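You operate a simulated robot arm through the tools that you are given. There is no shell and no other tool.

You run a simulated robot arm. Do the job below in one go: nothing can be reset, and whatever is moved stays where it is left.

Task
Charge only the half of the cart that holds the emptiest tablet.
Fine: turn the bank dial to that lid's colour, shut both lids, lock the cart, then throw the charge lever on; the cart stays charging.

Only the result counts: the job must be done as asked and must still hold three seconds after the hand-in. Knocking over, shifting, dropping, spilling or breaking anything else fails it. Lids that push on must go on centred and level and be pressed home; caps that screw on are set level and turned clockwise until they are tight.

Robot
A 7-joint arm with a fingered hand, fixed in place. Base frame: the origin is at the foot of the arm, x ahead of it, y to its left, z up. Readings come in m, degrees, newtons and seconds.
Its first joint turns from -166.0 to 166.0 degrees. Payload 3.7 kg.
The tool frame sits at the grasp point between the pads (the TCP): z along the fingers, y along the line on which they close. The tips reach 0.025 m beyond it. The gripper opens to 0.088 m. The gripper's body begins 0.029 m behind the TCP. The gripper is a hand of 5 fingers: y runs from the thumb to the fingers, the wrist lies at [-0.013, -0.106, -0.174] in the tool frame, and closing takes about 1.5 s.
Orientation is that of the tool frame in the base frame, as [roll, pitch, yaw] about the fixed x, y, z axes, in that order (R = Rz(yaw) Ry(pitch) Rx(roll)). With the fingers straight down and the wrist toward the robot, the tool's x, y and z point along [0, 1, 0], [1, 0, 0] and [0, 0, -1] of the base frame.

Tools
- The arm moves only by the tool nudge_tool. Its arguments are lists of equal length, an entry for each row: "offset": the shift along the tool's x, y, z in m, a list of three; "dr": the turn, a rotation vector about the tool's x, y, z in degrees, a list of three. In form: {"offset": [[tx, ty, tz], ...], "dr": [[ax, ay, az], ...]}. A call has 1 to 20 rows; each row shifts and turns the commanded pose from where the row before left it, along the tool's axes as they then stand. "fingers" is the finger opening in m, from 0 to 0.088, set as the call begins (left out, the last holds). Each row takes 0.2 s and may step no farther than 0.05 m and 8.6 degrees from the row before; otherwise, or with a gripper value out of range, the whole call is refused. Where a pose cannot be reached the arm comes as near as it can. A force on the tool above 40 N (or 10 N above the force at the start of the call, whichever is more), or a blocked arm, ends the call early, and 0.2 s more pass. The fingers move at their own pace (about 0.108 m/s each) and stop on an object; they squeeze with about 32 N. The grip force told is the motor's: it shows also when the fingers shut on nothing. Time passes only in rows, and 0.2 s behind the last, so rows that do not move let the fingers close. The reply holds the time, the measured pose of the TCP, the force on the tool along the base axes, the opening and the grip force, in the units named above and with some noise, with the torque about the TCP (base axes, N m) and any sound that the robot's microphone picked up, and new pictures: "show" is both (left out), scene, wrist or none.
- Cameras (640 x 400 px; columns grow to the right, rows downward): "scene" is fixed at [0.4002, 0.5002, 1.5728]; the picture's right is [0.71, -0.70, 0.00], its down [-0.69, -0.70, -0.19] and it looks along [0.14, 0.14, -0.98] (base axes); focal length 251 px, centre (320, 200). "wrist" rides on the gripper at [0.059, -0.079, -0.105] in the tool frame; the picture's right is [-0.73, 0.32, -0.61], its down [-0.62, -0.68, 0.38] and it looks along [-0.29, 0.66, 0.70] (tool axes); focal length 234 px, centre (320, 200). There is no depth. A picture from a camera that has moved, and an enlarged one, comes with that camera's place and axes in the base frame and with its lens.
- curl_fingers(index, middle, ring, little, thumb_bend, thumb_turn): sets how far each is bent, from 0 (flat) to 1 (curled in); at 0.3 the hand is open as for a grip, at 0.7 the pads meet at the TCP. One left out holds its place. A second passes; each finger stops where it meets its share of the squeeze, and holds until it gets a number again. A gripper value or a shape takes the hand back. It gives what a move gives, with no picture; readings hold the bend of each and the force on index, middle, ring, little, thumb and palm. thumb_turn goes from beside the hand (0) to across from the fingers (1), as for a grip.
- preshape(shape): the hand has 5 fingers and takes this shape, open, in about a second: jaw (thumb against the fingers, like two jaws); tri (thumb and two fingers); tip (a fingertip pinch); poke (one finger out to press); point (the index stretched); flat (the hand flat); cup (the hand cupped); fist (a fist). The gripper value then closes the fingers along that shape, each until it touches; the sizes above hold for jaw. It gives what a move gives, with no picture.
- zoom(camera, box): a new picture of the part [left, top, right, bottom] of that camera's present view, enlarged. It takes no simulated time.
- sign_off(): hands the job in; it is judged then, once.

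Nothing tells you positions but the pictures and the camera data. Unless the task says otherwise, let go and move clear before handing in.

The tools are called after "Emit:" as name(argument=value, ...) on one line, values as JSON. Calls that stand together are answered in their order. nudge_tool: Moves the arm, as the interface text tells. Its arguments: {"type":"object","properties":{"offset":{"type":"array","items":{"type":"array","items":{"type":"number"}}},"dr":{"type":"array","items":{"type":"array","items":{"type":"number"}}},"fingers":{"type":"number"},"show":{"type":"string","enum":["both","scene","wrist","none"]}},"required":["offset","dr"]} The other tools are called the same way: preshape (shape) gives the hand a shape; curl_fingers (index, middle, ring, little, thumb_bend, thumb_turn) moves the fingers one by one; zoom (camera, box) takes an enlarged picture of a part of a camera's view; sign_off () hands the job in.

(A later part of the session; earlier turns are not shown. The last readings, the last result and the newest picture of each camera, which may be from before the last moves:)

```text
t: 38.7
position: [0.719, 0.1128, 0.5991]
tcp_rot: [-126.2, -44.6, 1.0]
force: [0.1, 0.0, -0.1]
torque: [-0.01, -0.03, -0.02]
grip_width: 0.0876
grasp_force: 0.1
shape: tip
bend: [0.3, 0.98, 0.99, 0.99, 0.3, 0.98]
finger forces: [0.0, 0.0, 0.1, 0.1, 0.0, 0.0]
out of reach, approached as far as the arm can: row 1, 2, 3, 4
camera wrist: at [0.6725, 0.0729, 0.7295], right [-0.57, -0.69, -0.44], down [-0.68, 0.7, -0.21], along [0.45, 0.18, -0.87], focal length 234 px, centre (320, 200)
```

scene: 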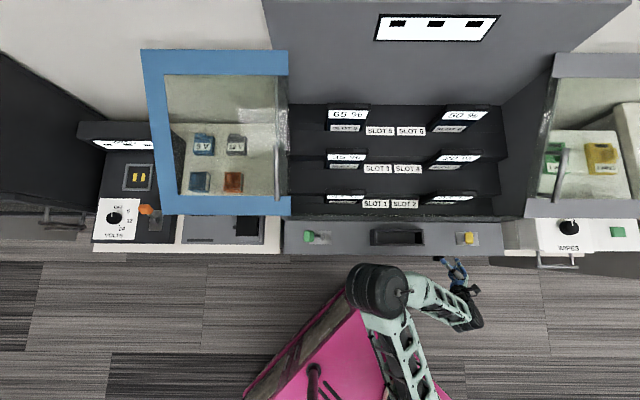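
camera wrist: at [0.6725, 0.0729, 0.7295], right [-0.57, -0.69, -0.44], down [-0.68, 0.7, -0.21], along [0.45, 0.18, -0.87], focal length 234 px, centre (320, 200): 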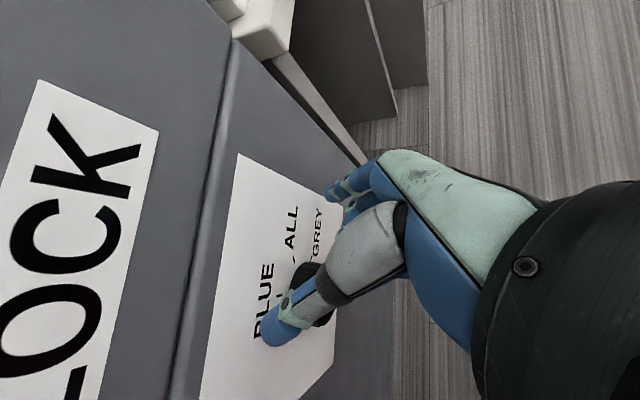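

The arm found a better configuration, and the hand is straddling just up-right of the knob. I'll slide onto the knob in small steps.

Emit:
nudge_tool(offset=[[0, -0.0121, 0], [-0.0138, 0, 0.0071], [-0.0138, 0, 0.0071], [-0.0138, 0, 0.0071]], dr=[[0, 0, 0], [0, 0, 0], [0, 0, 0], [0, 0, 0]])

Emit:
zoom(camera="wrist", box=[220, 120, 440, 380])

Emit:
zoom(camera="scene", box=[400, 220, 520, 340])

```text
t: 39.7
position: [0.6903, 0.134, 0.5666]
tcp_rot: [-126.3, -44.7, 1.2]
force: [0.8, 0.1, 0.4]
torque: [0.01, -0.04, 0.01]
grip_width: 0.0881
grasp_force: 0.1
shape: tip
bend: [0.3, 0.98, 0.99, 0.99, 0.3, 0.98]
finger forces: [0.1, 0.1, 0.1, 0.1, 0.0, 0.0]
camera wrist: at [0.6445, 0.0956, 0.6969], right [-0.57, -0.69, -0.44], down [-0.68, 0.7, -0.21], along [0.45, 0.18, -0.87], focal length 234 px, centre (320, 200)
```

scene: 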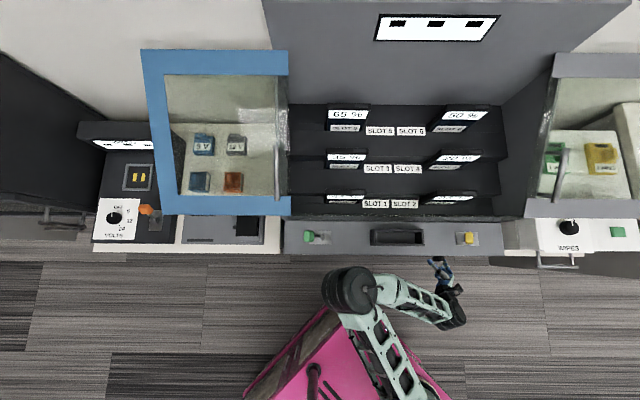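
wrist: 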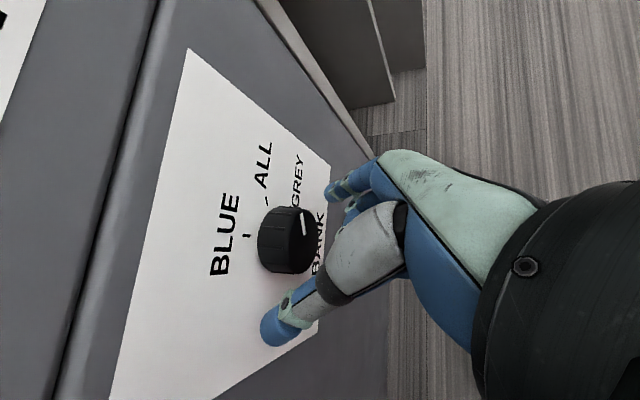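

```text
1.54 times, centred on (330, 250) of wrist
camera zoom: at [0.6445, 0.0956, 0.6969], right [-0.57, -0.69, -0.44], down [-0.68, 0.7, -0.21], along [0.45, 0.18, -0.87], focal length 360 px, centre (305, 123)
```

zoom: 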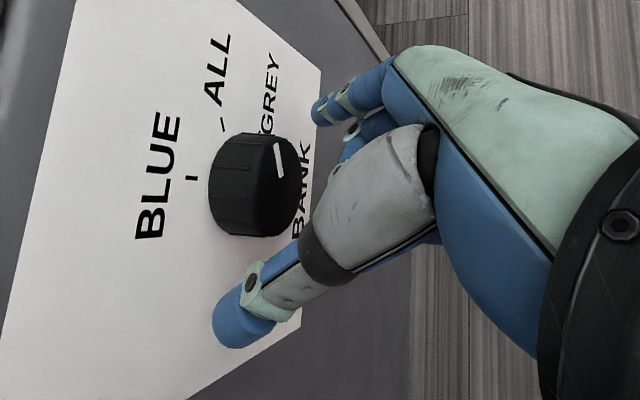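

```text
3.33 times, centred on (460, 280) of scene
camera zoom: at [0.4002, 0.5002, 1.5728], right [0.71, -0.7, 0.0], down [-0.69, -0.7, -0.19], along [0.14, 0.14, -0.98], focal length 837 px, centre (-147, -67)
```

zoom: 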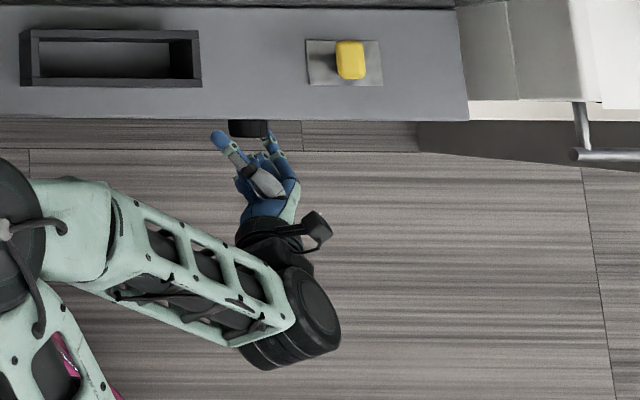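

Emit:
nudge_tool(offset=[[0.0031, 0, 0.0052], [0.0031, 0, 0.0052]], dr=[[0, 0, 0], [0, 0, 0]])

Emit:
zoom(camera="scene", box=[420, 230, 500, 300])

Emit:
zoom(camera="wrist", box=[220, 150, 400, 380])

```text
t: 40.3
position: [0.6998, 0.1437, 0.5658]
tcp_rot: [-126.0, -44.6, 0.9]
force: [-0.6, 0.6, -0.3]
torque: [0.0, 0.0, 0.0]
grip_width: 0.0879
grasp_force: 0.1
shape: tip
bend: [0.3, 0.98, 0.99, 0.99, 0.3, 0.98]
finger forces: [0.0, 0.0, 0.0, 0.1, 0.1, 0.0]
camera wrist: at [0.6534, 0.1045, 0.6968], right [-0.57, -0.69, -0.44], down [-0.68, 0.7, -0.21], along [0.45, 0.18, -0.87], focal length 234 px, centre (320, 200)
```

scene: 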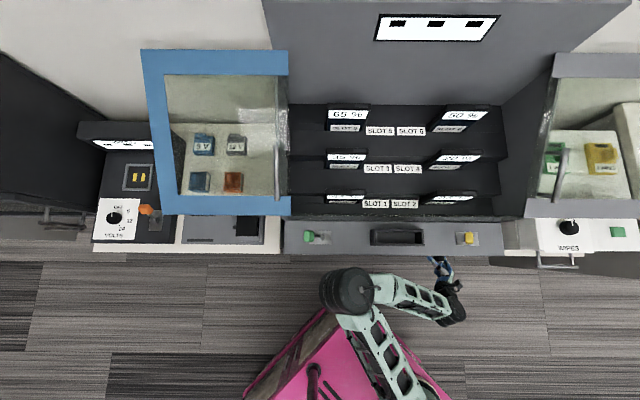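
wrist: 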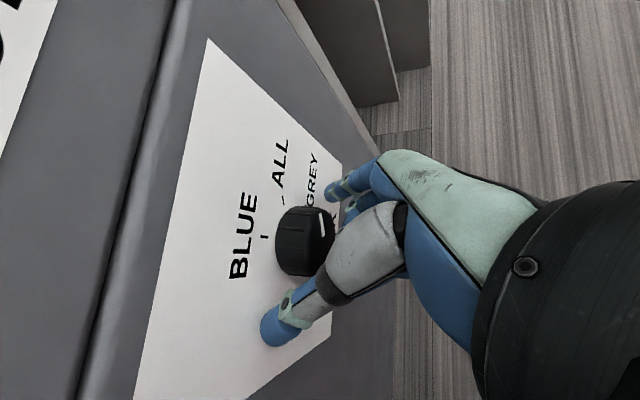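

```text
5.71 times, centred on (460, 265) of scene
camera zoom: at [0.4002, 0.5002, 1.5728], right [0.71, -0.7, 0.0], down [-0.69, -0.7, -0.19], along [0.14, 0.14, -0.98], focal length 1434 px, centre (-480, -171)
```

zoom: 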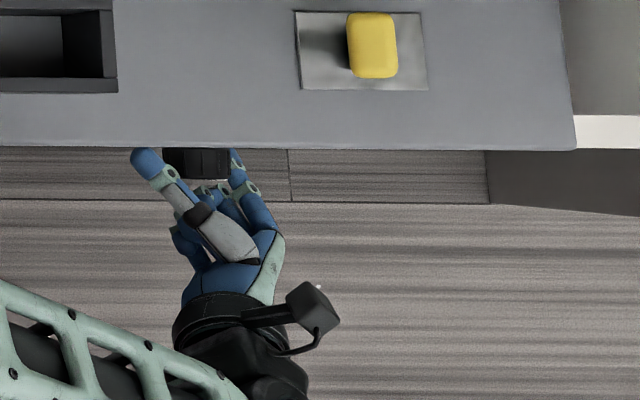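

```text
1.74 times, centred on (310, 265) of wrist
camera zoom: at [0.6534, 0.1045, 0.6968], right [-0.57, -0.69, -0.44], down [-0.68, 0.7, -0.21], along [0.45, 0.18, -0.87], focal length 407 px, centre (337, 87)
```

zoom: 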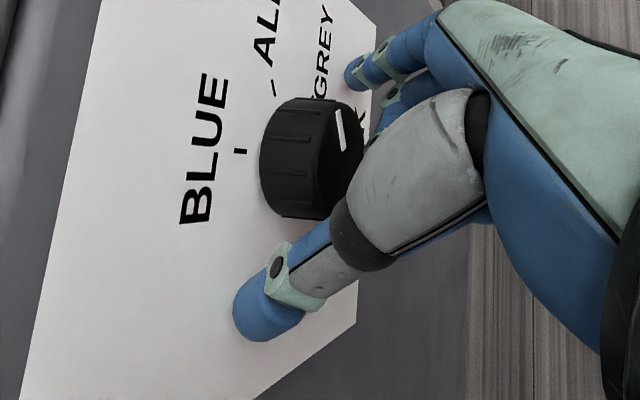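

The thumb and index straddle the knob, so I'll close on it.

Emit:
nudge_tool(offset=[[0, 0, 0], [0, 0, 0], [0, 0, 0], [0, 0, 0], [0, 0, 0], [0, 0, 0], [0, 0, 0]], dr=[[0, 0, 0], [0, 0, 0], [0, 0, 0], [0, 0, 0], [0, 0, 0], [0, 0, 0], [0, 0, 0]], fingers=0.02, show="wrist")

Emit:
zoom(camera="wrist", box=[220, 150, 400, 380])

```text
t: 41.9
position: [0.6983, 0.1448, 0.565]
tcp_rot: [-126.0, -44.6, 1.0]
force: [-5.2, 17.8, -10.9]
torque: [-0.25, 0.14, -0.14]
grip_width: 0.0258
grasp_force: 32.0
shape: tip
bend: [0.73, 1.0, 1.0, 1.0, 0.73, 1.0]
finger forces: [24.8, 0.1, 0.0, 0.0, 30.2, 0.1]
camera wrist: at [0.6534, 0.1051, 0.6965], right [-0.57, -0.69, -0.44], down [-0.69, 0.7, -0.21], along [0.45, 0.18, -0.87], focal length 234 px, centre (320, 200)
```

wrist: 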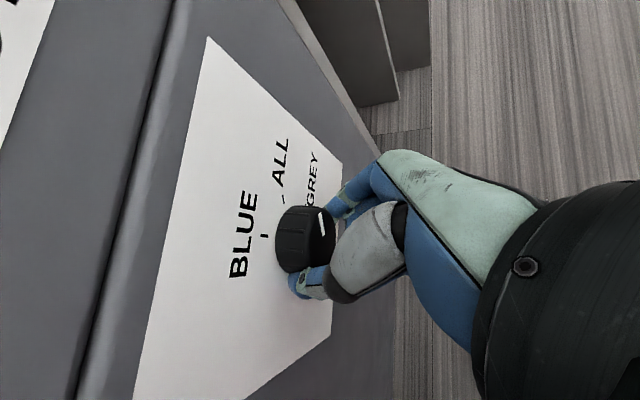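

```text
1.74 times, centred on (310, 265) of wrist
camera zoom: at [0.6534, 0.1051, 0.6965], right [-0.57, -0.69, -0.44], down [-0.69, 0.7, -0.21], along [0.45, 0.18, -0.87], focal length 407 px, centre (337, 87)
```

zoom: 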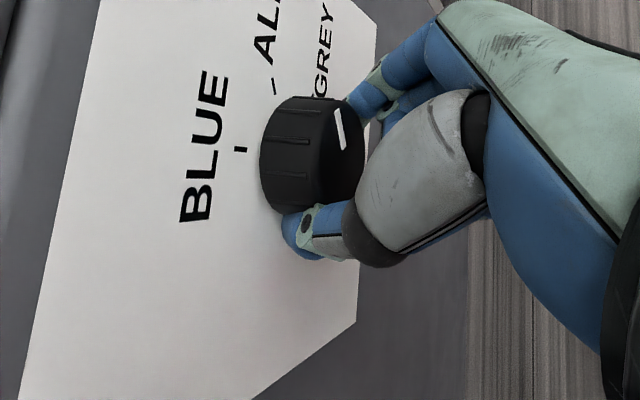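

The pinch caught the knob off-centre, and the force pushes the hand down-left. I'll open, shift up-right by about 17 mm and regrip.

Emit:
nudge_tool(offset=[[0, 0, 0], [0, 0, 0], [0, 0, 0], [0, 0, 0], [0.0146, 0, -0.0087]], dr=[[0, 0, 0], [0, 0, 0], [0, 0, 0], [0, 0, 0], [0, 0, 0]], fingers=0.088, show="wrist")

Emit:
zoom(camera="wrist", box=[220, 150, 400, 380])

Emit:
zoom(camera="scene", box=[420, 230, 500, 300])

```text
t: 43.1
position: [0.7055, 0.1382, 0.5794]
tcp_rot: [-126.2, -44.5, 1.1]
force: [-0.9, 0.0, -0.2]
torque: [0.03, -0.01, -0.03]
grip_width: 0.0877
grasp_force: 0.2
shape: tip
bend: [0.3, 0.98, 0.99, 0.99, 0.3, 0.98]
finger forces: [0.1, 0.0, 0.1, 0.1, 0.0, 0.1]
camera wrist: at [0.6599, 0.0986, 0.7101], right [-0.57, -0.69, -0.44], down [-0.68, 0.7, -0.21], along [0.45, 0.18, -0.87], focal length 234 px, centre (320, 200)
```

wrist: 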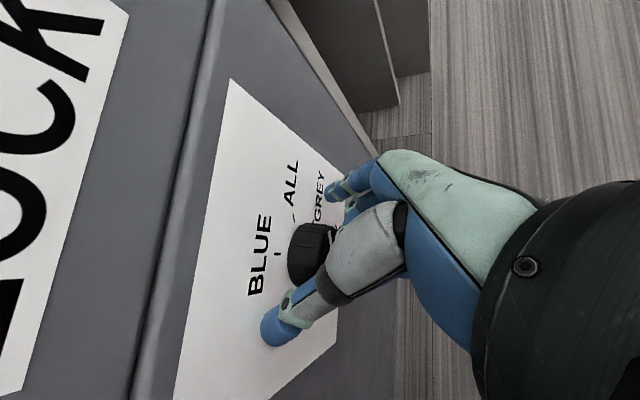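

```text
1.74 times, centred on (310, 265) of wrist
camera zoom: at [0.6599, 0.0986, 0.7101], right [-0.57, -0.69, -0.44], down [-0.68, 0.7, -0.21], along [0.45, 0.18, -0.87], focal length 407 px, centre (337, 87)
```

zoom: 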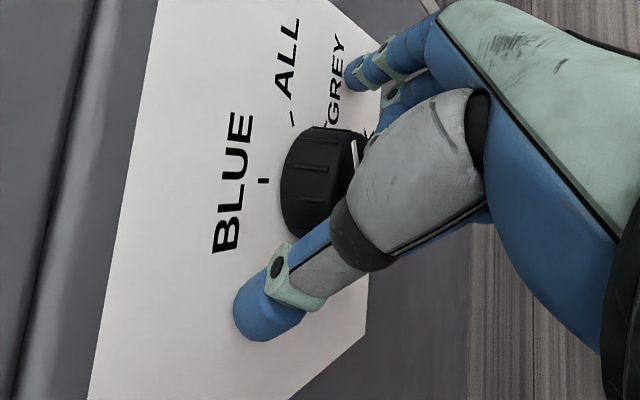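

```text
5.71 times, centred on (460, 265) of scene
camera zoom: at [0.4002, 0.5002, 1.5728], right [0.71, -0.7, 0.0], down [-0.69, -0.7, -0.19], along [0.14, 0.14, -0.98], focal length 1434 px, centre (-480, -171)
```

zoom: 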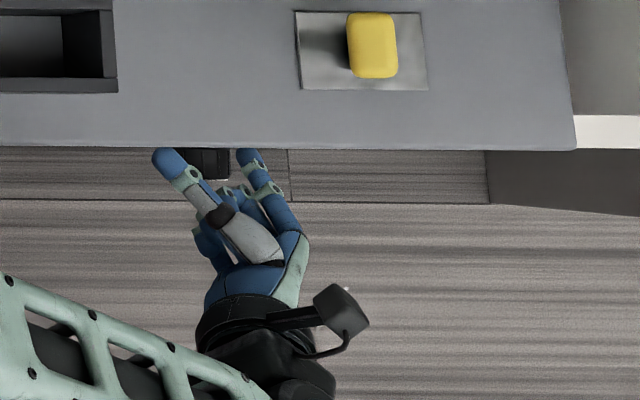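

Emit:
nudge_tool(offset=[[0, 0, 0], [0, 0, 0], [0, 0, 0], [0, 0, 0], [0, 0, 0], [0, 0, 0], [0, 0, 0]], dr=[[0, 0, 0], [0, 0, 0], [0, 0, 0], [0, 0, 0], [0, 0, 0], [0, 0, 0], [0, 0, 0]], fingers=0.02, show="wrist")

Emit:
zoom(camera="wrist", box=[220, 150, 400, 380])

Emit:
zoom(camera="scene", box=[420, 230, 500, 300])

```text
t: 44.7
position: [0.7065, 0.1374, 0.5792]
tcp_rot: [-126.1, -44.6, 1.0]
force: [-1.6, -5.3, 5.9]
torque: [0.15, -0.08, 0.09]
grip_width: 0.0343
grasp_force: 32.0
shape: tip
bend: [0.74, 1.0, 1.0, 1.0, 0.71, 1.0]
finger forces: [27.3, 0.1, 0.1, 0.0, 31.4, 0.0]
camera wrist: at [0.6598, 0.0984, 0.7103], right [-0.57, -0.69, -0.44], down [-0.68, 0.7, -0.21], along [0.45, 0.18, -0.87], focal length 234 px, centre (320, 200)
```

wrist: 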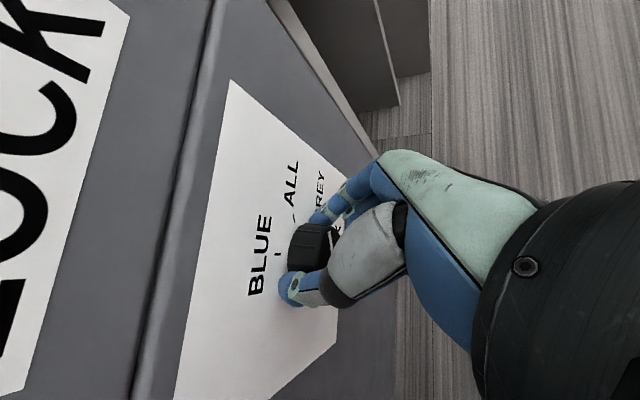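

```text
1.74 times, centred on (310, 265) of wrist
camera zoom: at [0.6598, 0.0984, 0.7103], right [-0.57, -0.69, -0.44], down [-0.68, 0.7, -0.21], along [0.45, 0.18, -0.87], focal length 407 px, centre (337, 87)
```

zoom: 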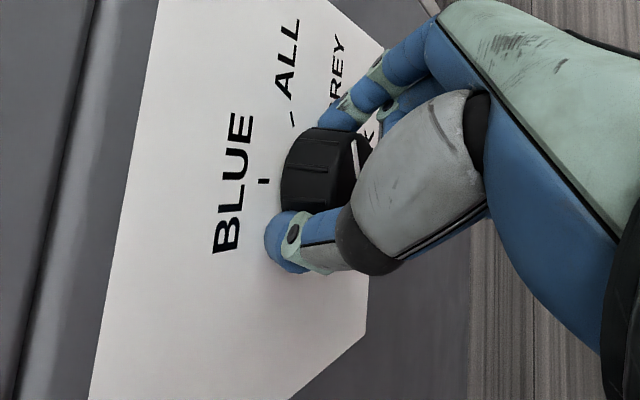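

```text
5.71 times, centred on (460, 265) of scene
camera zoom: at [0.4002, 0.5002, 1.5728], right [0.71, -0.7, 0.0], down [-0.69, -0.7, -0.19], along [0.14, 0.14, -0.98], focal length 1434 px, centre (-480, -171)
```

zoom: 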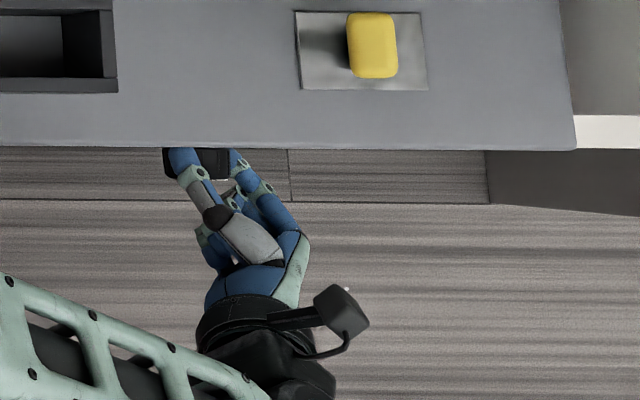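

The grip is now well centred. I'll turn clockwise about the knob axis, half the way first.

Emit:
nudge_tool(offset=[[0, 0, 0], [0, 0, 0], [0, 0, 0], [0, 0, 0], [0, 0, 0], [0, 0, 0]], dr=[[2.57, 0, 4.29], [2.57, 0, 4.29], [2.57, 0, 4.29], [2.57, 0, 4.29], [2.57, 0, 4.29], [2.57, 0, 4.29]])

Emit:
zoom(camera="wrist", box=[200, 150, 400, 380])

```text
t: 46.1
position: [0.7071, 0.1381, 0.5791]
tcp_rot: [-103.4, -21.2, -11.8]
force: [-0.3, -9.6, -0.9]
torque: [-0.18, 0.0, -0.07]
grip_width: 0.0359
grasp_force: 32.4
shape: tip
bend: [0.74, 1.0, 1.0, 1.0, 0.75, 1.0]
finger forces: [31.4, 0.1, 0.0, 0.0, 26.4, 0.1]
camera wrist: at [0.7077, 0.052, 0.6954], right [-0.74, -0.53, -0.42], down [-0.67, 0.68, 0.31], along [0.12, 0.51, -0.85], focal length 234 px, centre (320, 200)
```

scene: 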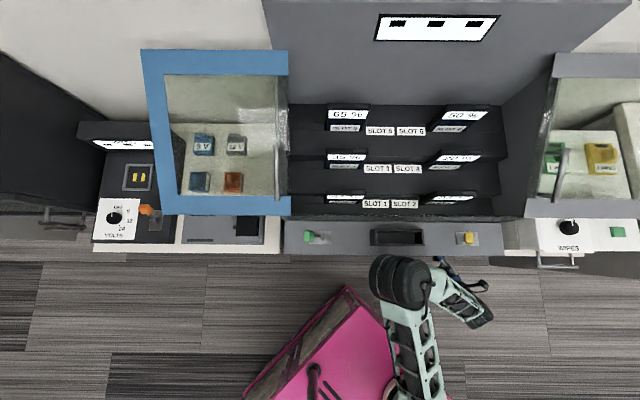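
wrist: 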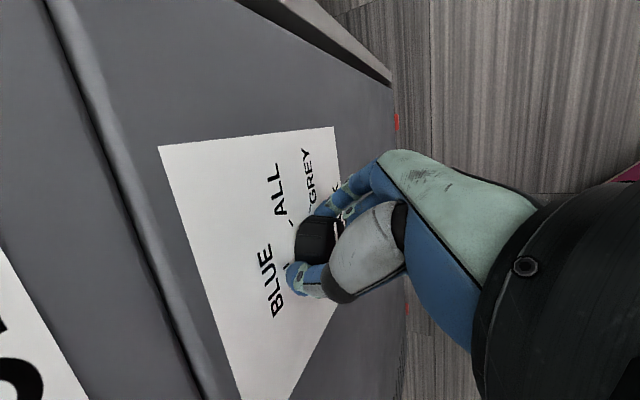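

```text
1.74 times, centred on (300, 265) of wrist
camera zoom: at [0.7077, 0.052, 0.6954], right [-0.74, -0.53, -0.42], down [-0.67, 0.68, 0.31], along [0.12, 0.51, -0.85], focal length 407 px, centre (355, 87)
```

zoom: 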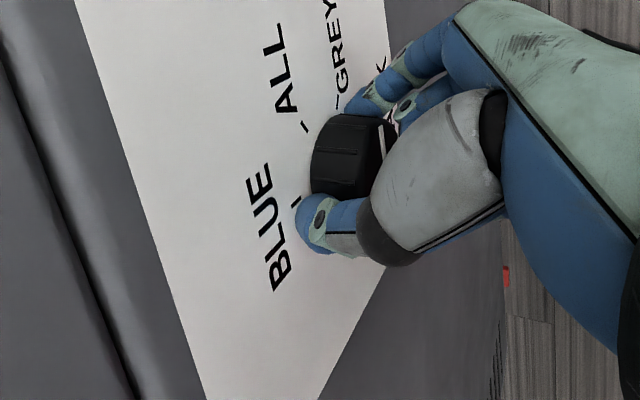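

The knob is turning with the hand, so I'll continue the remaining 30°.

Emit:
nudge_tool(offset=[[0, 0, 0], [0, 0, 0], [0, 0, 0], [0, 0, 0], [0, 0, 0], [0, 0, 0]], dr=[[2.57, 0, 4.29], [2.57, 0, 4.29], [2.57, 0, 4.29], [2.57, 0, 4.29], [2.57, 0, 4.29], [2.57, 0, 4.29]])

Emit:
zoom(camera="wrist", box=[200, 150, 400, 380])

```text
t: 47.5
position: [0.7071, 0.1373, 0.5795]
tcp_rot: [-87.4, 4.4, -14.2]
force: [5.6, -16.5, -7.0]
torque: [-0.65, -0.13, -0.16]
grip_width: 0.0386
grasp_force: 31.8
shape: tip
bend: [0.75, 1.0, 1.0, 1.0, 0.78, 1.0]
finger forces: [33.1, 0.1, 0.1, 0.0, 25.1, 0.1]
camera wrist: at [0.7427, 0.0161, 0.6483], right [-0.87, -0.39, -0.29], down [-0.47, 0.48, 0.74], along [-0.15, 0.79, -0.6], focal length 234 px, centre (320, 200)
```

scene: 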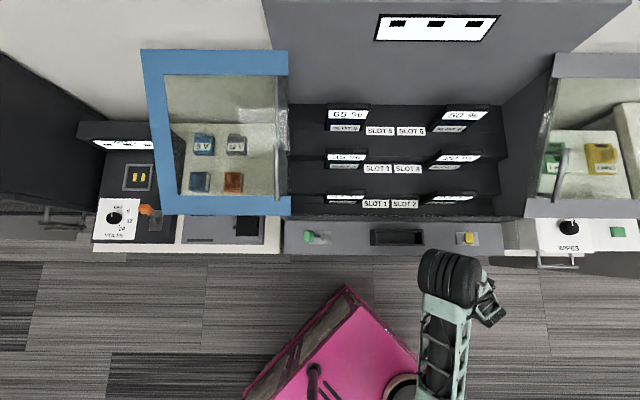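
wrist: 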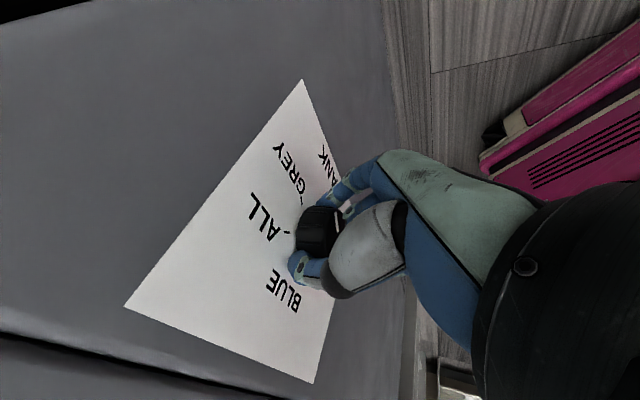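

```text
1.74 times, centred on (300, 265) of wrist
camera zoom: at [0.7427, 0.0161, 0.6483], right [-0.87, -0.39, -0.29], down [-0.47, 0.48, 0.74], along [-0.15, 0.79, -0.6], focal length 407 px, centre (355, 87)
```

zoom: 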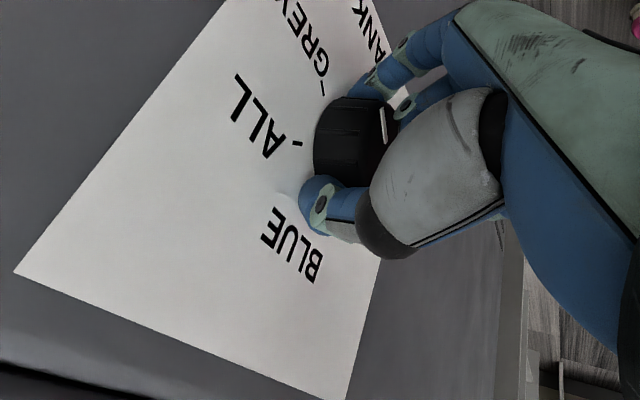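

The pointer now lines up with the GREY tick. I'll open, back off and check it from a distance.

Emit:
nudge_tool(offset=[[0, 0, 0], [0, 0, 0], [0, 0, 0], [0, 0, 0], [0, 0, 0]], dr=[[0, 0, 0], [0, 0, 0], [0, 0, 0], [0, 0, 0], [0, 0, 0]], fingers=0.088, show="none")

Emit:
nudge_tool(offset=[[-0.0103, 0, -0.0172], [-0.0103, 0, -0.0172], [-0.0154, 0, -0.0257]], dr=[[0, 0, 0], [0, 0, 0], [0, 0, 0]])

Emit:
zoom(camera="wrist", box=[200, 100, 400, 300])

```text
t: 48.7
position: [0.7067, 0.1393, 0.5786]
tcp_rot: [-87.3, 4.4, -14.1]
force: [-0.1, 0.1, -0.3]
torque: [-0.01, -0.02, 0.0]
grip_width: 0.0871
grasp_force: 0.1
shape: tip
bend: [0.3, 0.98, 0.99, 0.99, 0.3, 0.98]
finger forces: [0.1, 0.1, 0.1, 0.0, 0.1, 0.0]
```

```text
t: 49.5
position: [0.6555, 0.0887, 0.5799]
tcp_rot: [-87.3, 4.4, -13.9]
force: [0.4, 0.3, 0.0]
torque: [-0.01, -0.01, 0.0]
grip_width: 0.0877
grasp_force: 0.2
shape: tip
bend: [0.3, 0.98, 0.99, 0.99, 0.3, 0.98]
finger forces: [0.1, 0.0, 0.0, 0.0, 0.1, 0.0]
camera wrist: at [0.6905, -0.0318, 0.6489], right [-0.87, -0.39, -0.29], down [-0.47, 0.48, 0.74], along [-0.15, 0.79, -0.6], focal length 234 px, centre (320, 200)
```

scene: 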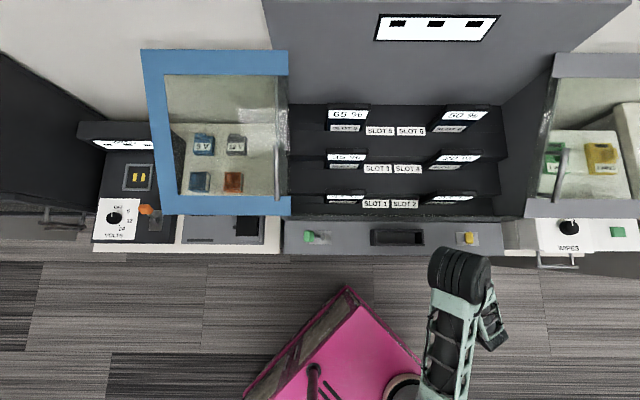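
wrist: 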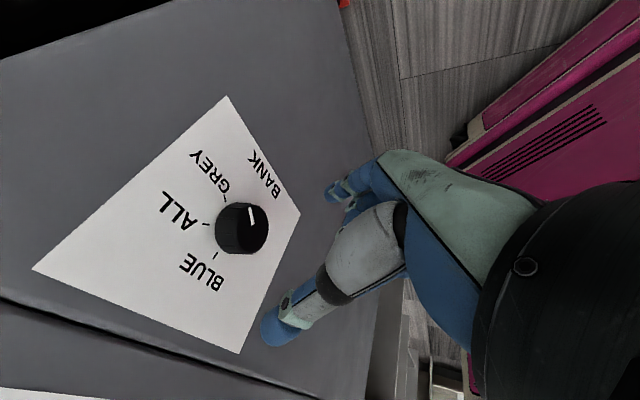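

```text
2.00 times, centred on (300, 200) of wrist
camera zoom: at [0.6905, -0.0318, 0.6489], right [-0.87, -0.39, -0.29], down [-0.47, 0.48, 0.74], along [-0.15, 0.79, -0.6], focal length 468 px, centre (360, 200)
```

zoom: 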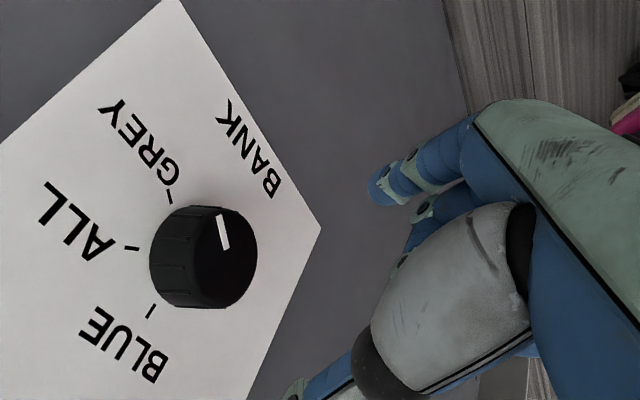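

The pointer sits on GREY, so the dial is done. Now I'll raise the hand and bring it back to fingers-down for the sliding lids.

Emit:
nudge_tool(offset=[[-0.003, -0.04, 0.0018], [-0.003, -0.04, 0.0018], [-0.003, -0.04, 0.0018], [-0.003, -0.04, 0.0018], [-0.003, -0.04, 0.0018], [-0.003, -0.04, 0.0018]], dr=[[0, 0, 0], [0, 0, 0], [0, 0, 0], [0, 0, 0], [0, 0, 0], [0, 0, 0]], show="scene")

Emit:
nudge_tool(offset=[[0, 0, 0], [0, 0, 0], [0, 0, 0], [0, 0, 0], [0, 0, 0], [0, 0, 0], [0, 0, 0], [0, 0, 0], [0, 0, 0], [0, 0, 0], [0, 0, 0], [0, 0, 0], [0, 0, 0]], dr=[[-6.59, -3.42, -3.73], [-6.59, -3.42, -3.73], [-6.59, -3.42, -3.73], [-6.59, -3.42, -3.73], [-6.59, -3.42, -3.73], [-6.59, -3.42, -3.73], [-6.59, -3.42, -3.73], [-6.59, -3.42, -3.73], [-6.59, -3.42, -3.73], [-6.59, -3.42, -3.73], [-6.59, -3.42, -3.73], [-6.59, -3.42, -3.73], [-6.59, -3.42, -3.73]])

```text
t: 50.9
position: [0.6546, 0.0878, 0.821]
tcp_rot: [-87.4, 4.4, -14.1]
force: [0.1, -0.7, 0.6]
torque: [0.03, 0.0, 0.02]
grip_width: 0.0878
grasp_force: 0.1
shape: tip
bend: [0.3, 0.98, 0.99, 0.99, 0.3, 0.98]
finger forces: [0.1, 0.1, 0.0, 0.0, 0.0, 0.0]
```

scene: 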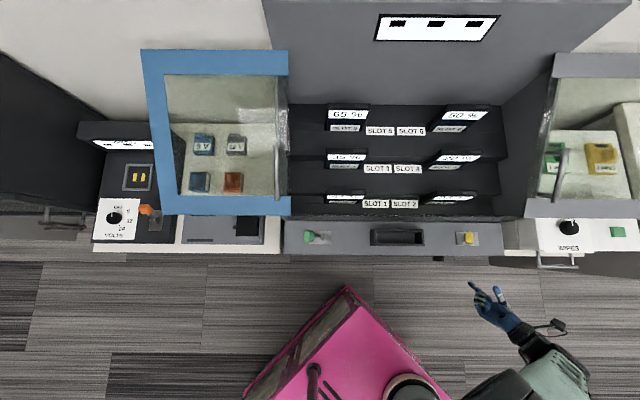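

```text
t: 53.7
position: [0.6583, 0.0873, 0.8191]
tcp_rot: [-180.0, 0.0, 44.9]
force: [-0.3, -0.5, 0.5]
torque: [0.0, 0.0, 0.02]
grip_width: 0.0878
grasp_force: 0.1
shape: tip
bend: [0.3, 0.98, 0.99, 0.99, 0.3, 0.98]
finger forces: [0.0, 0.0, 0.0, 0.1, 0.0, 0.0]
camera wrist: at [0.6435, 0.1844, 0.9249], right [-0.29, -0.74, 0.61], down [-0.92, 0.04, -0.38], along [0.26, -0.67, -0.7], focal length 234 px, centre (320, 200)
```

scene: 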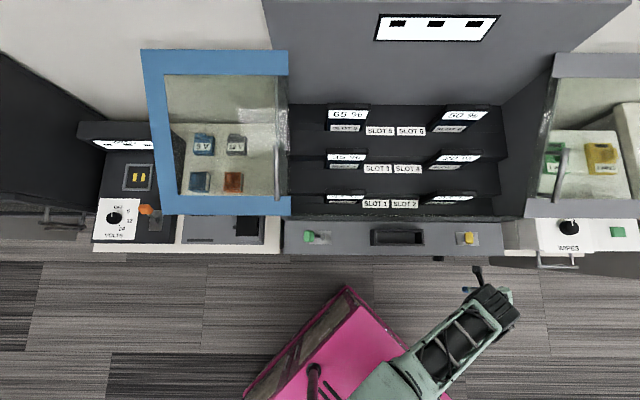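
wrist: 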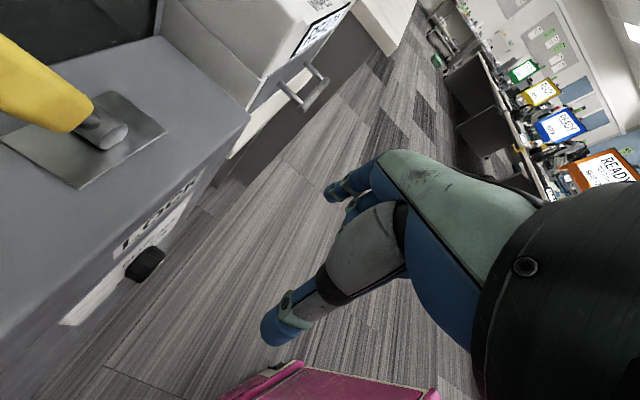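

Emit:
nudge_tool(offset=[[0, 0, -0.045], [0, 0, -0.045], [0, 0, -0.045], [0, 0, -0.045], [0, 0, -0.045], [0, 0, -0.045], [0, 0, -0.045], [0.045, 0, 0], [0.045, 0, 0], [0.045, 0, 0], [0.045, 0, 0], [0.045, 0, 0]], dr=[[0, 0, 0], [0, 0, 0], [0, 0, 0], [0, 0, 0], [0, 0, 0], [0, 0, 0], [0, 0, 0], [0, 0, 0], [0, 0, 0], [0, 0, 0], [0, 0, 0], [0, 0, 0]])

```text
t: 56.3
position: [0.8125, 0.2445, 1.1356]
tcp_rot: [-179.8, 0.0, 44.9]
force: [-0.4, 0.0, -0.1]
torque: [-0.04, -0.03, -0.01]
grip_width: 0.0879
grasp_force: 0.1
shape: tip
bend: [0.3, 0.98, 0.99, 0.99, 0.3, 0.98]
finger forces: [0.0, 0.0, 0.1, 0.1, 0.0, 0.1]
camera wrist: at [0.7994, 0.3414, 1.2406], right [-0.29, -0.74, 0.61], down [-0.92, 0.04, -0.38], along [0.26, -0.67, -0.7], focal length 234 px, centre (320, 200)
```

scene: 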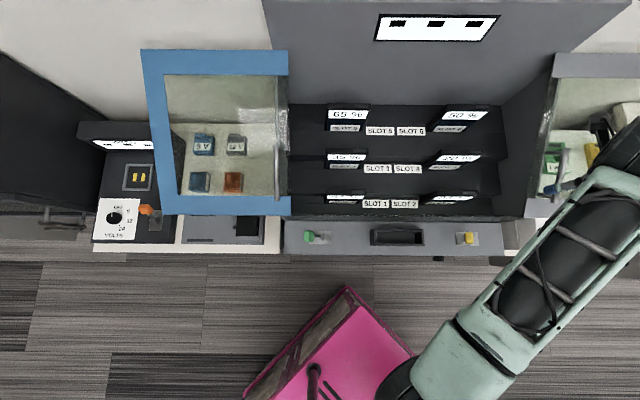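
wrist: 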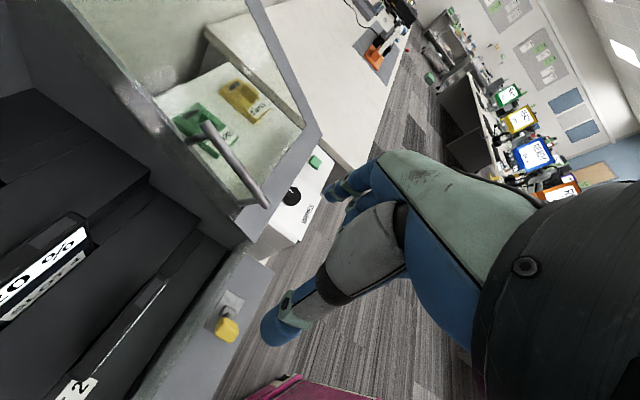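

Emit:
zoom(camera="wrist", box=[120, 80, 320, 260])

```text
2.22 times, centred on (220, 170) of wrist
camera zoom: at [0.7994, 0.3414, 1.2406], right [-0.29, -0.74, 0.61], down [-0.92, 0.04, -0.38], along [0.26, -0.67, -0.7], focal length 520 px, centre (542, 267)
```

zoom: 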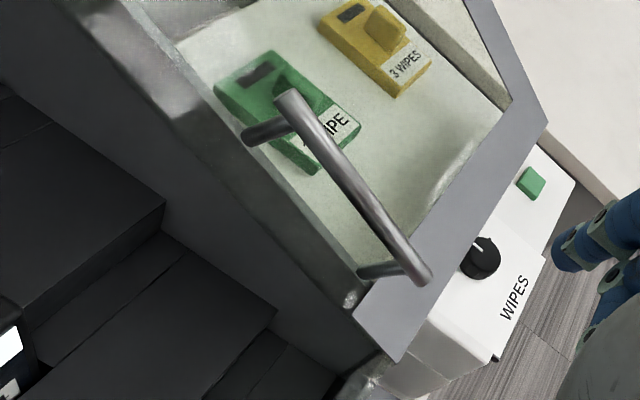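

The grey lid's handle bar runs from about (u .514, v .761, z .954) to (.512, .878, 1.011). I'll take the jaw shape and straddle it from above.

Emit:
preshape(shape="jaw")

Emit:
nudge_tool(offset=[[0.037, 0.037, 0], [0.036, 0.038, 0], [0, 0.037, 0], [0, 0, 0.04], [0, 0, 0.03]], dr=[[0, 0, 0], [0, 0, 0], [0, 0, 0], [0, 0, 0], [0, 0, 0]], fingers=0.088)

Emit:
zoom(camera="wrist", box=[180, 120, 400, 380])

```text
t: 57.2
position: [0.8129, 0.2445, 1.1351]
tcp_rot: [-179.9, 0.0, 45.0]
force: [-0.1, -1.1, -0.4]
torque: [0.01, -0.02, -0.06]
grip_width: 0.0878
grasp_force: 0.1
shape: jaw
bend: [0.3, 0.3, 0.3, 0.3, 0.3, 0.98]
finger forces: [0.0, 0.1, 0.0, 0.0, 0.1, 0.0]
```

```text
refused: row 1 steps farther than a row can; nothing moved
```

```text
1.54 times, centred on (290, 250) of wrist
camera zoom: at [0.7991, 0.3415, 1.2402], right [-0.29, -0.74, 0.61], down [-0.92, 0.04, -0.38], along [0.26, -0.67, -0.7], focal length 360 px, centre (366, 123)
```

zoom: 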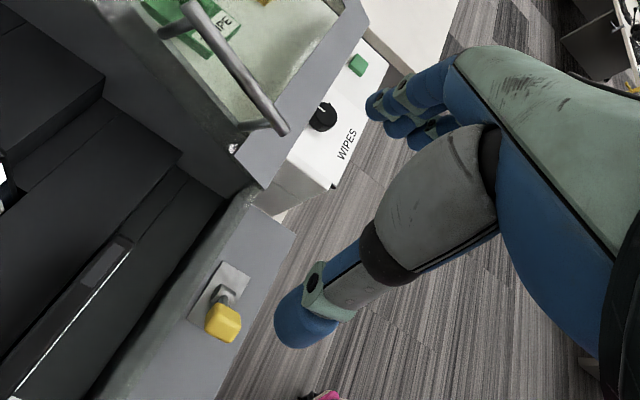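

Emit:
nudge_tool(offset=[[0.025, 0.028, 0], [0.024, 0.028, 0], [0.024, 0.028, 0], [0, 0.028, 0.02], [0, 0, 0.04]], dr=[[0, 0, 0], [0, 0, 0], [0, 0, 0], [0, 0, 0], [0, 0, 0]], fingers=0.088)

Emit:
zoom(camera="wrist", box=[180, 120, 400, 380])

```text
t: 58.4
position: [0.9475, 0.217, 1.0745]
tcp_rot: [-179.9, 0.1, 44.9]
force: [0.8, 0.2, -0.1]
torque: [0.02, 0.04, 0.0]
grip_width: 0.0876
grasp_force: 0.1
shape: jaw
bend: [0.3, 0.3, 0.3, 0.3, 0.3, 0.98]
finger forces: [0.0, 0.0, 0.0, 0.0, 0.0, 0.1]
camera wrist: at [0.9329, 0.3134, 1.1797], right [-0.29, -0.74, 0.61], down [-0.92, 0.04, -0.38], along [0.26, -0.67, -0.7], focal length 234 px, centre (320, 200)
```

scene: 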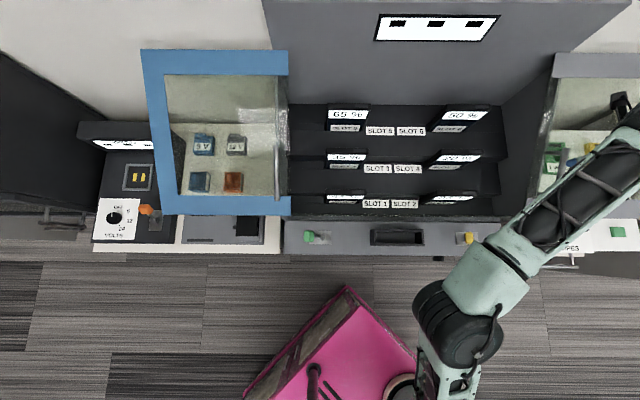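
wrist: 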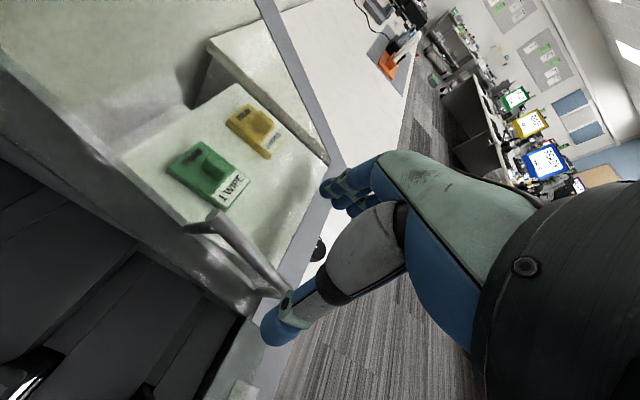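

```text
1.54 times, centred on (290, 250) of wrist
camera zoom: at [0.9329, 0.3134, 1.1797], right [-0.29, -0.74, 0.61], down [-0.92, 0.04, -0.38], along [0.26, -0.67, -0.7], focal length 360 px, centre (366, 123)
```

zoom: 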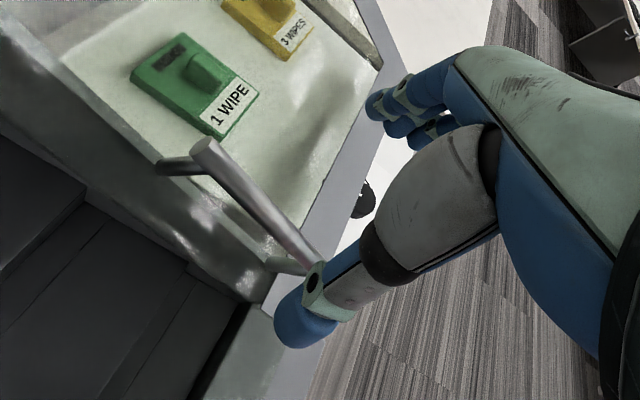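

Emit:
nudge_tool(offset=[[0, 0, 0.03], [0, 0, 0.03], [0, 0, 0.028]], dr=[[0, 0, 0], [0, 0, 0], [0, 0, 0]])

Emit:
zoom(camera="wrist", box=[180, 120, 400, 380])

Emit:
zoom(camera="scene", box=[500, 80, 640, 240])

```text
t: 59.2
position: [0.9482, 0.2192, 0.9861]
tcp_rot: [-180.0, 0.0, 44.9]
force: [-0.6, 0.4, -0.3]
torque: [0.03, -0.03, 0.02]
grip_width: 0.0876
grasp_force: 0.1
shape: jaw
bend: [0.3, 0.3, 0.3, 0.3, 0.3, 0.98]
finger forces: [0.1, 0.1, 0.0, 0.0, 0.1, 0.0]
camera wrist: at [0.934, 0.3166, 1.0908], right [-0.29, -0.74, 0.61], down [-0.92, 0.04, -0.38], along [0.26, -0.67, -0.7], focal length 234 px, centre (320, 200)
```

scene: 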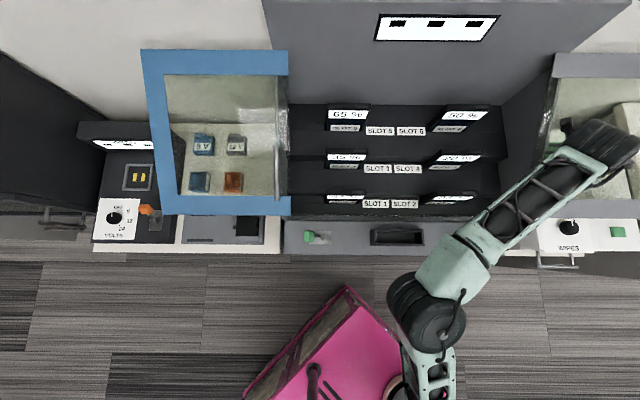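
wrist: 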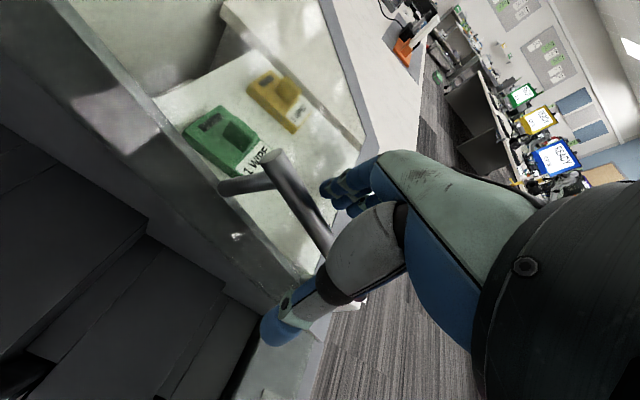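

```text
1.54 times, centred on (290, 250) of wrist
camera zoom: at [0.934, 0.3166, 1.0908], right [-0.29, -0.74, 0.61], down [-0.92, 0.04, -0.38], along [0.26, -0.67, -0.7], focal length 360 px, centre (366, 123)
```

zoom: 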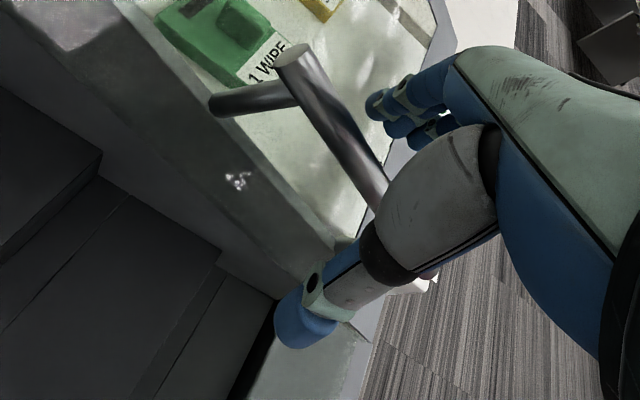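

```text
2.50 times, centred on (570, 160) of scene
camera zoom: at [0.4002, 0.5002, 1.5728], right [0.71, -0.7, 0.0], down [-0.69, -0.7, -0.19], along [0.14, 0.14, -0.98], focal length 627 px, centre (-305, 300)
```

zoom: 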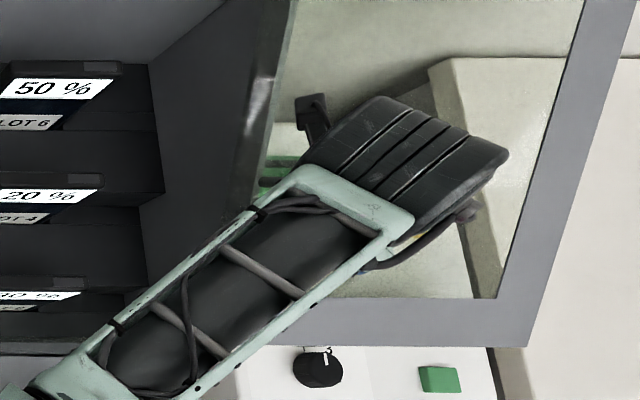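

The bar lies between thumb and fingers. I'll close on it.

Emit:
nudge_tool(offset=[[0, 0, 0], [0, 0, 0], [0, 0, 0], [0, 0, 0], [0, 0, 0], [0, 0, 0], [0, 0, 0]], dr=[[0, 0, 0], [0, 0, 0], [0, 0, 0], [0, 0, 0], [0, 0, 0], [0, 0, 0], [0, 0, 0]], fingers=0.0, show="wrist")

Emit:
zoom(camera="wrist", box=[180, 120, 400, 380])

```text
t: 60.8
position: [0.9488, 0.2207, 0.9848]
tcp_rot: [-179.9, 0.1, 45.0]
force: [-1.4, 1.4, -20.0]
torque: [0.03, 0.06, 0.13]
grip_width: 0.0045
grasp_force: 32.0
shape: jaw
bend: [0.73, 0.61, 0.55, 0.7, 0.68, 1.0]
finger forces: [16.0, 6.8, 4.0, 0.0, 31.0, 0.0]
camera wrist: at [0.9346, 0.3174, 1.0896], right [-0.28, -0.74, 0.61], down [-0.92, 0.04, -0.38], along [0.26, -0.67, -0.7], focal length 234 px, centre (320, 200)
```

wrist: 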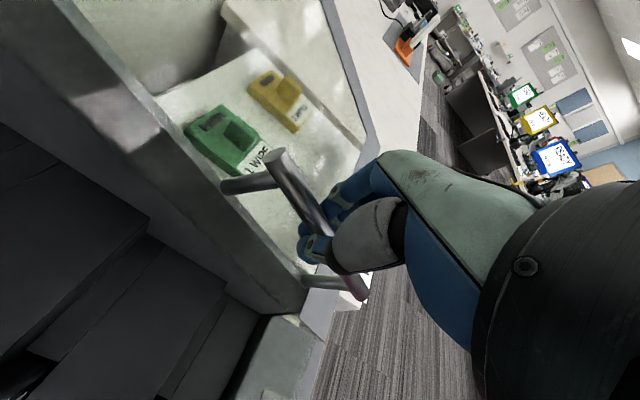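

```text
1.54 times, centred on (290, 250) of wrist
camera zoom: at [0.9346, 0.3174, 1.0896], right [-0.28, -0.74, 0.61], down [-0.92, 0.04, -0.38], along [0.26, -0.67, -0.7], focal length 360 px, centre (366, 123)
```

zoom: 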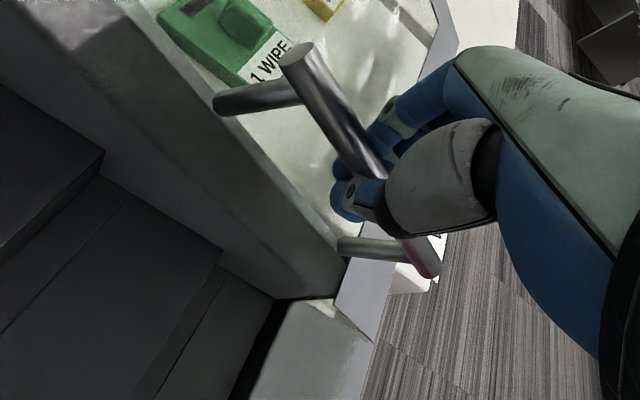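

The bar is gripped. I'll slide the lid toward the centre, testing with the first 9 cm.

Emit:
nudge_tool(offset=[[0, -0.02, 0], [0, -0.03, 0], [0, -0.04, 0]], dr=[[0, 0, 0], [0, 0, 0], [0, 0, 0]])

```text
t: 61.6
position: [0.8823, 0.2855, 0.9845]
tcp_rot: [-179.8, 0.2, 44.9]
force: [4.9, 5.9, -28.6]
torque: [0.13, 0.01, 0.17]
grip_width: 0.0041
grasp_force: 32.2
shape: jaw
bend: [0.73, 0.61, 0.55, 0.7, 0.68, 1.0]
finger forces: [19.1, 8.5, 4.0, 0.1, 31.9, 0.0]
camera wrist: at [0.8686, 0.3823, 1.0902], right [-0.28, -0.74, 0.61], down [-0.92, 0.04, -0.38], along [0.26, -0.67, -0.7], focal length 234 px, centre (320, 200)
```

scene: 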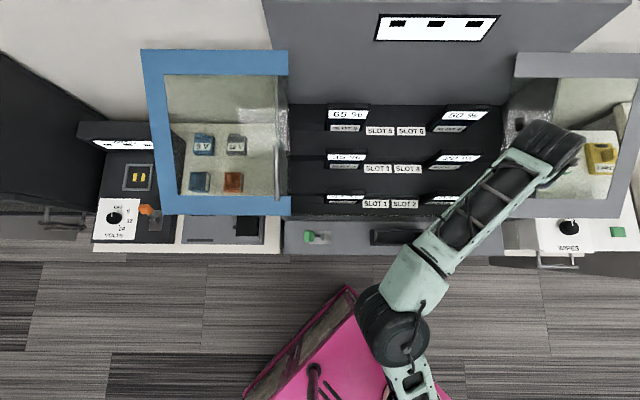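
wrist: 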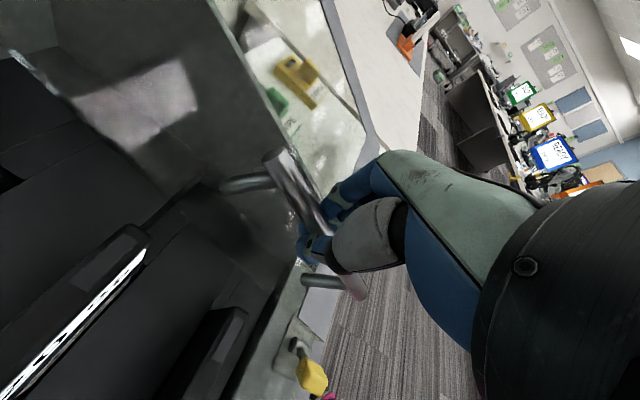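

The lid slides along nicely. I'll continue toward the centre.

Emit:
nudge_tool(offset=[[0, -0.03, 0.003], [0, -0.04, 0], [0, -0.04, 0], [0, -0.04, 0]], dr=[[0, 0, 0], [0, 0, 0], [0, 0, 0], [0, 0, 0]])

```text
t: 62.6
position: [0.7774, 0.3889, 0.9846]
tcp_rot: [-179.9, 0.2, 44.9]
force: [14.6, 16.6, -25.9]
torque: [0.23, -0.12, 0.32]
grip_width: 0.0044
grasp_force: 31.8
shape: jaw
bend: [0.73, 0.6, 0.54, 0.7, 0.71, 1.0]
finger forces: [19.8, 9.7, 3.8, 0.0, 32.5, 0.0]
camera wrist: at [0.7634, 0.4852, 1.0897], right [-0.28, -0.74, 0.61], down [-0.92, 0.04, -0.38], along [0.26, -0.67, -0.7], focal length 234 px, centre (320, 200)
```

scene: 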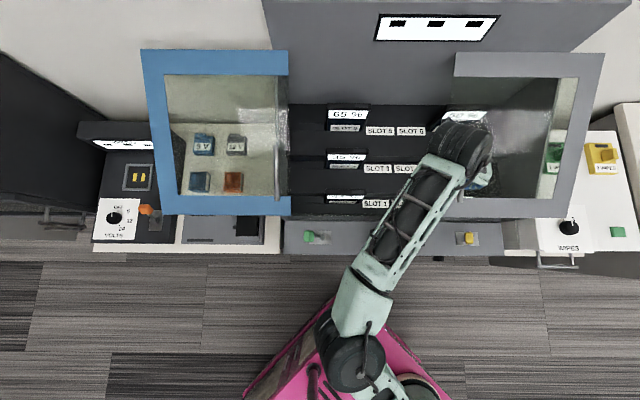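
wrist: 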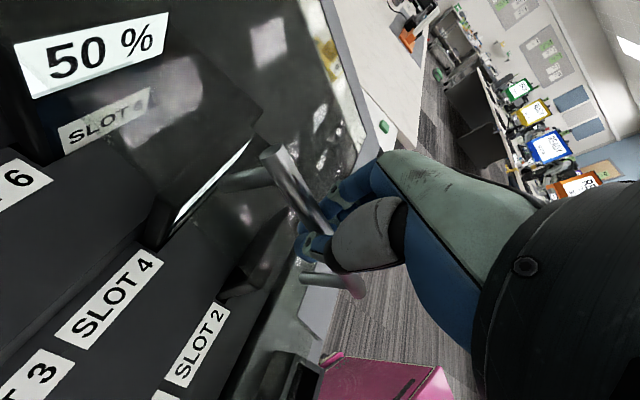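

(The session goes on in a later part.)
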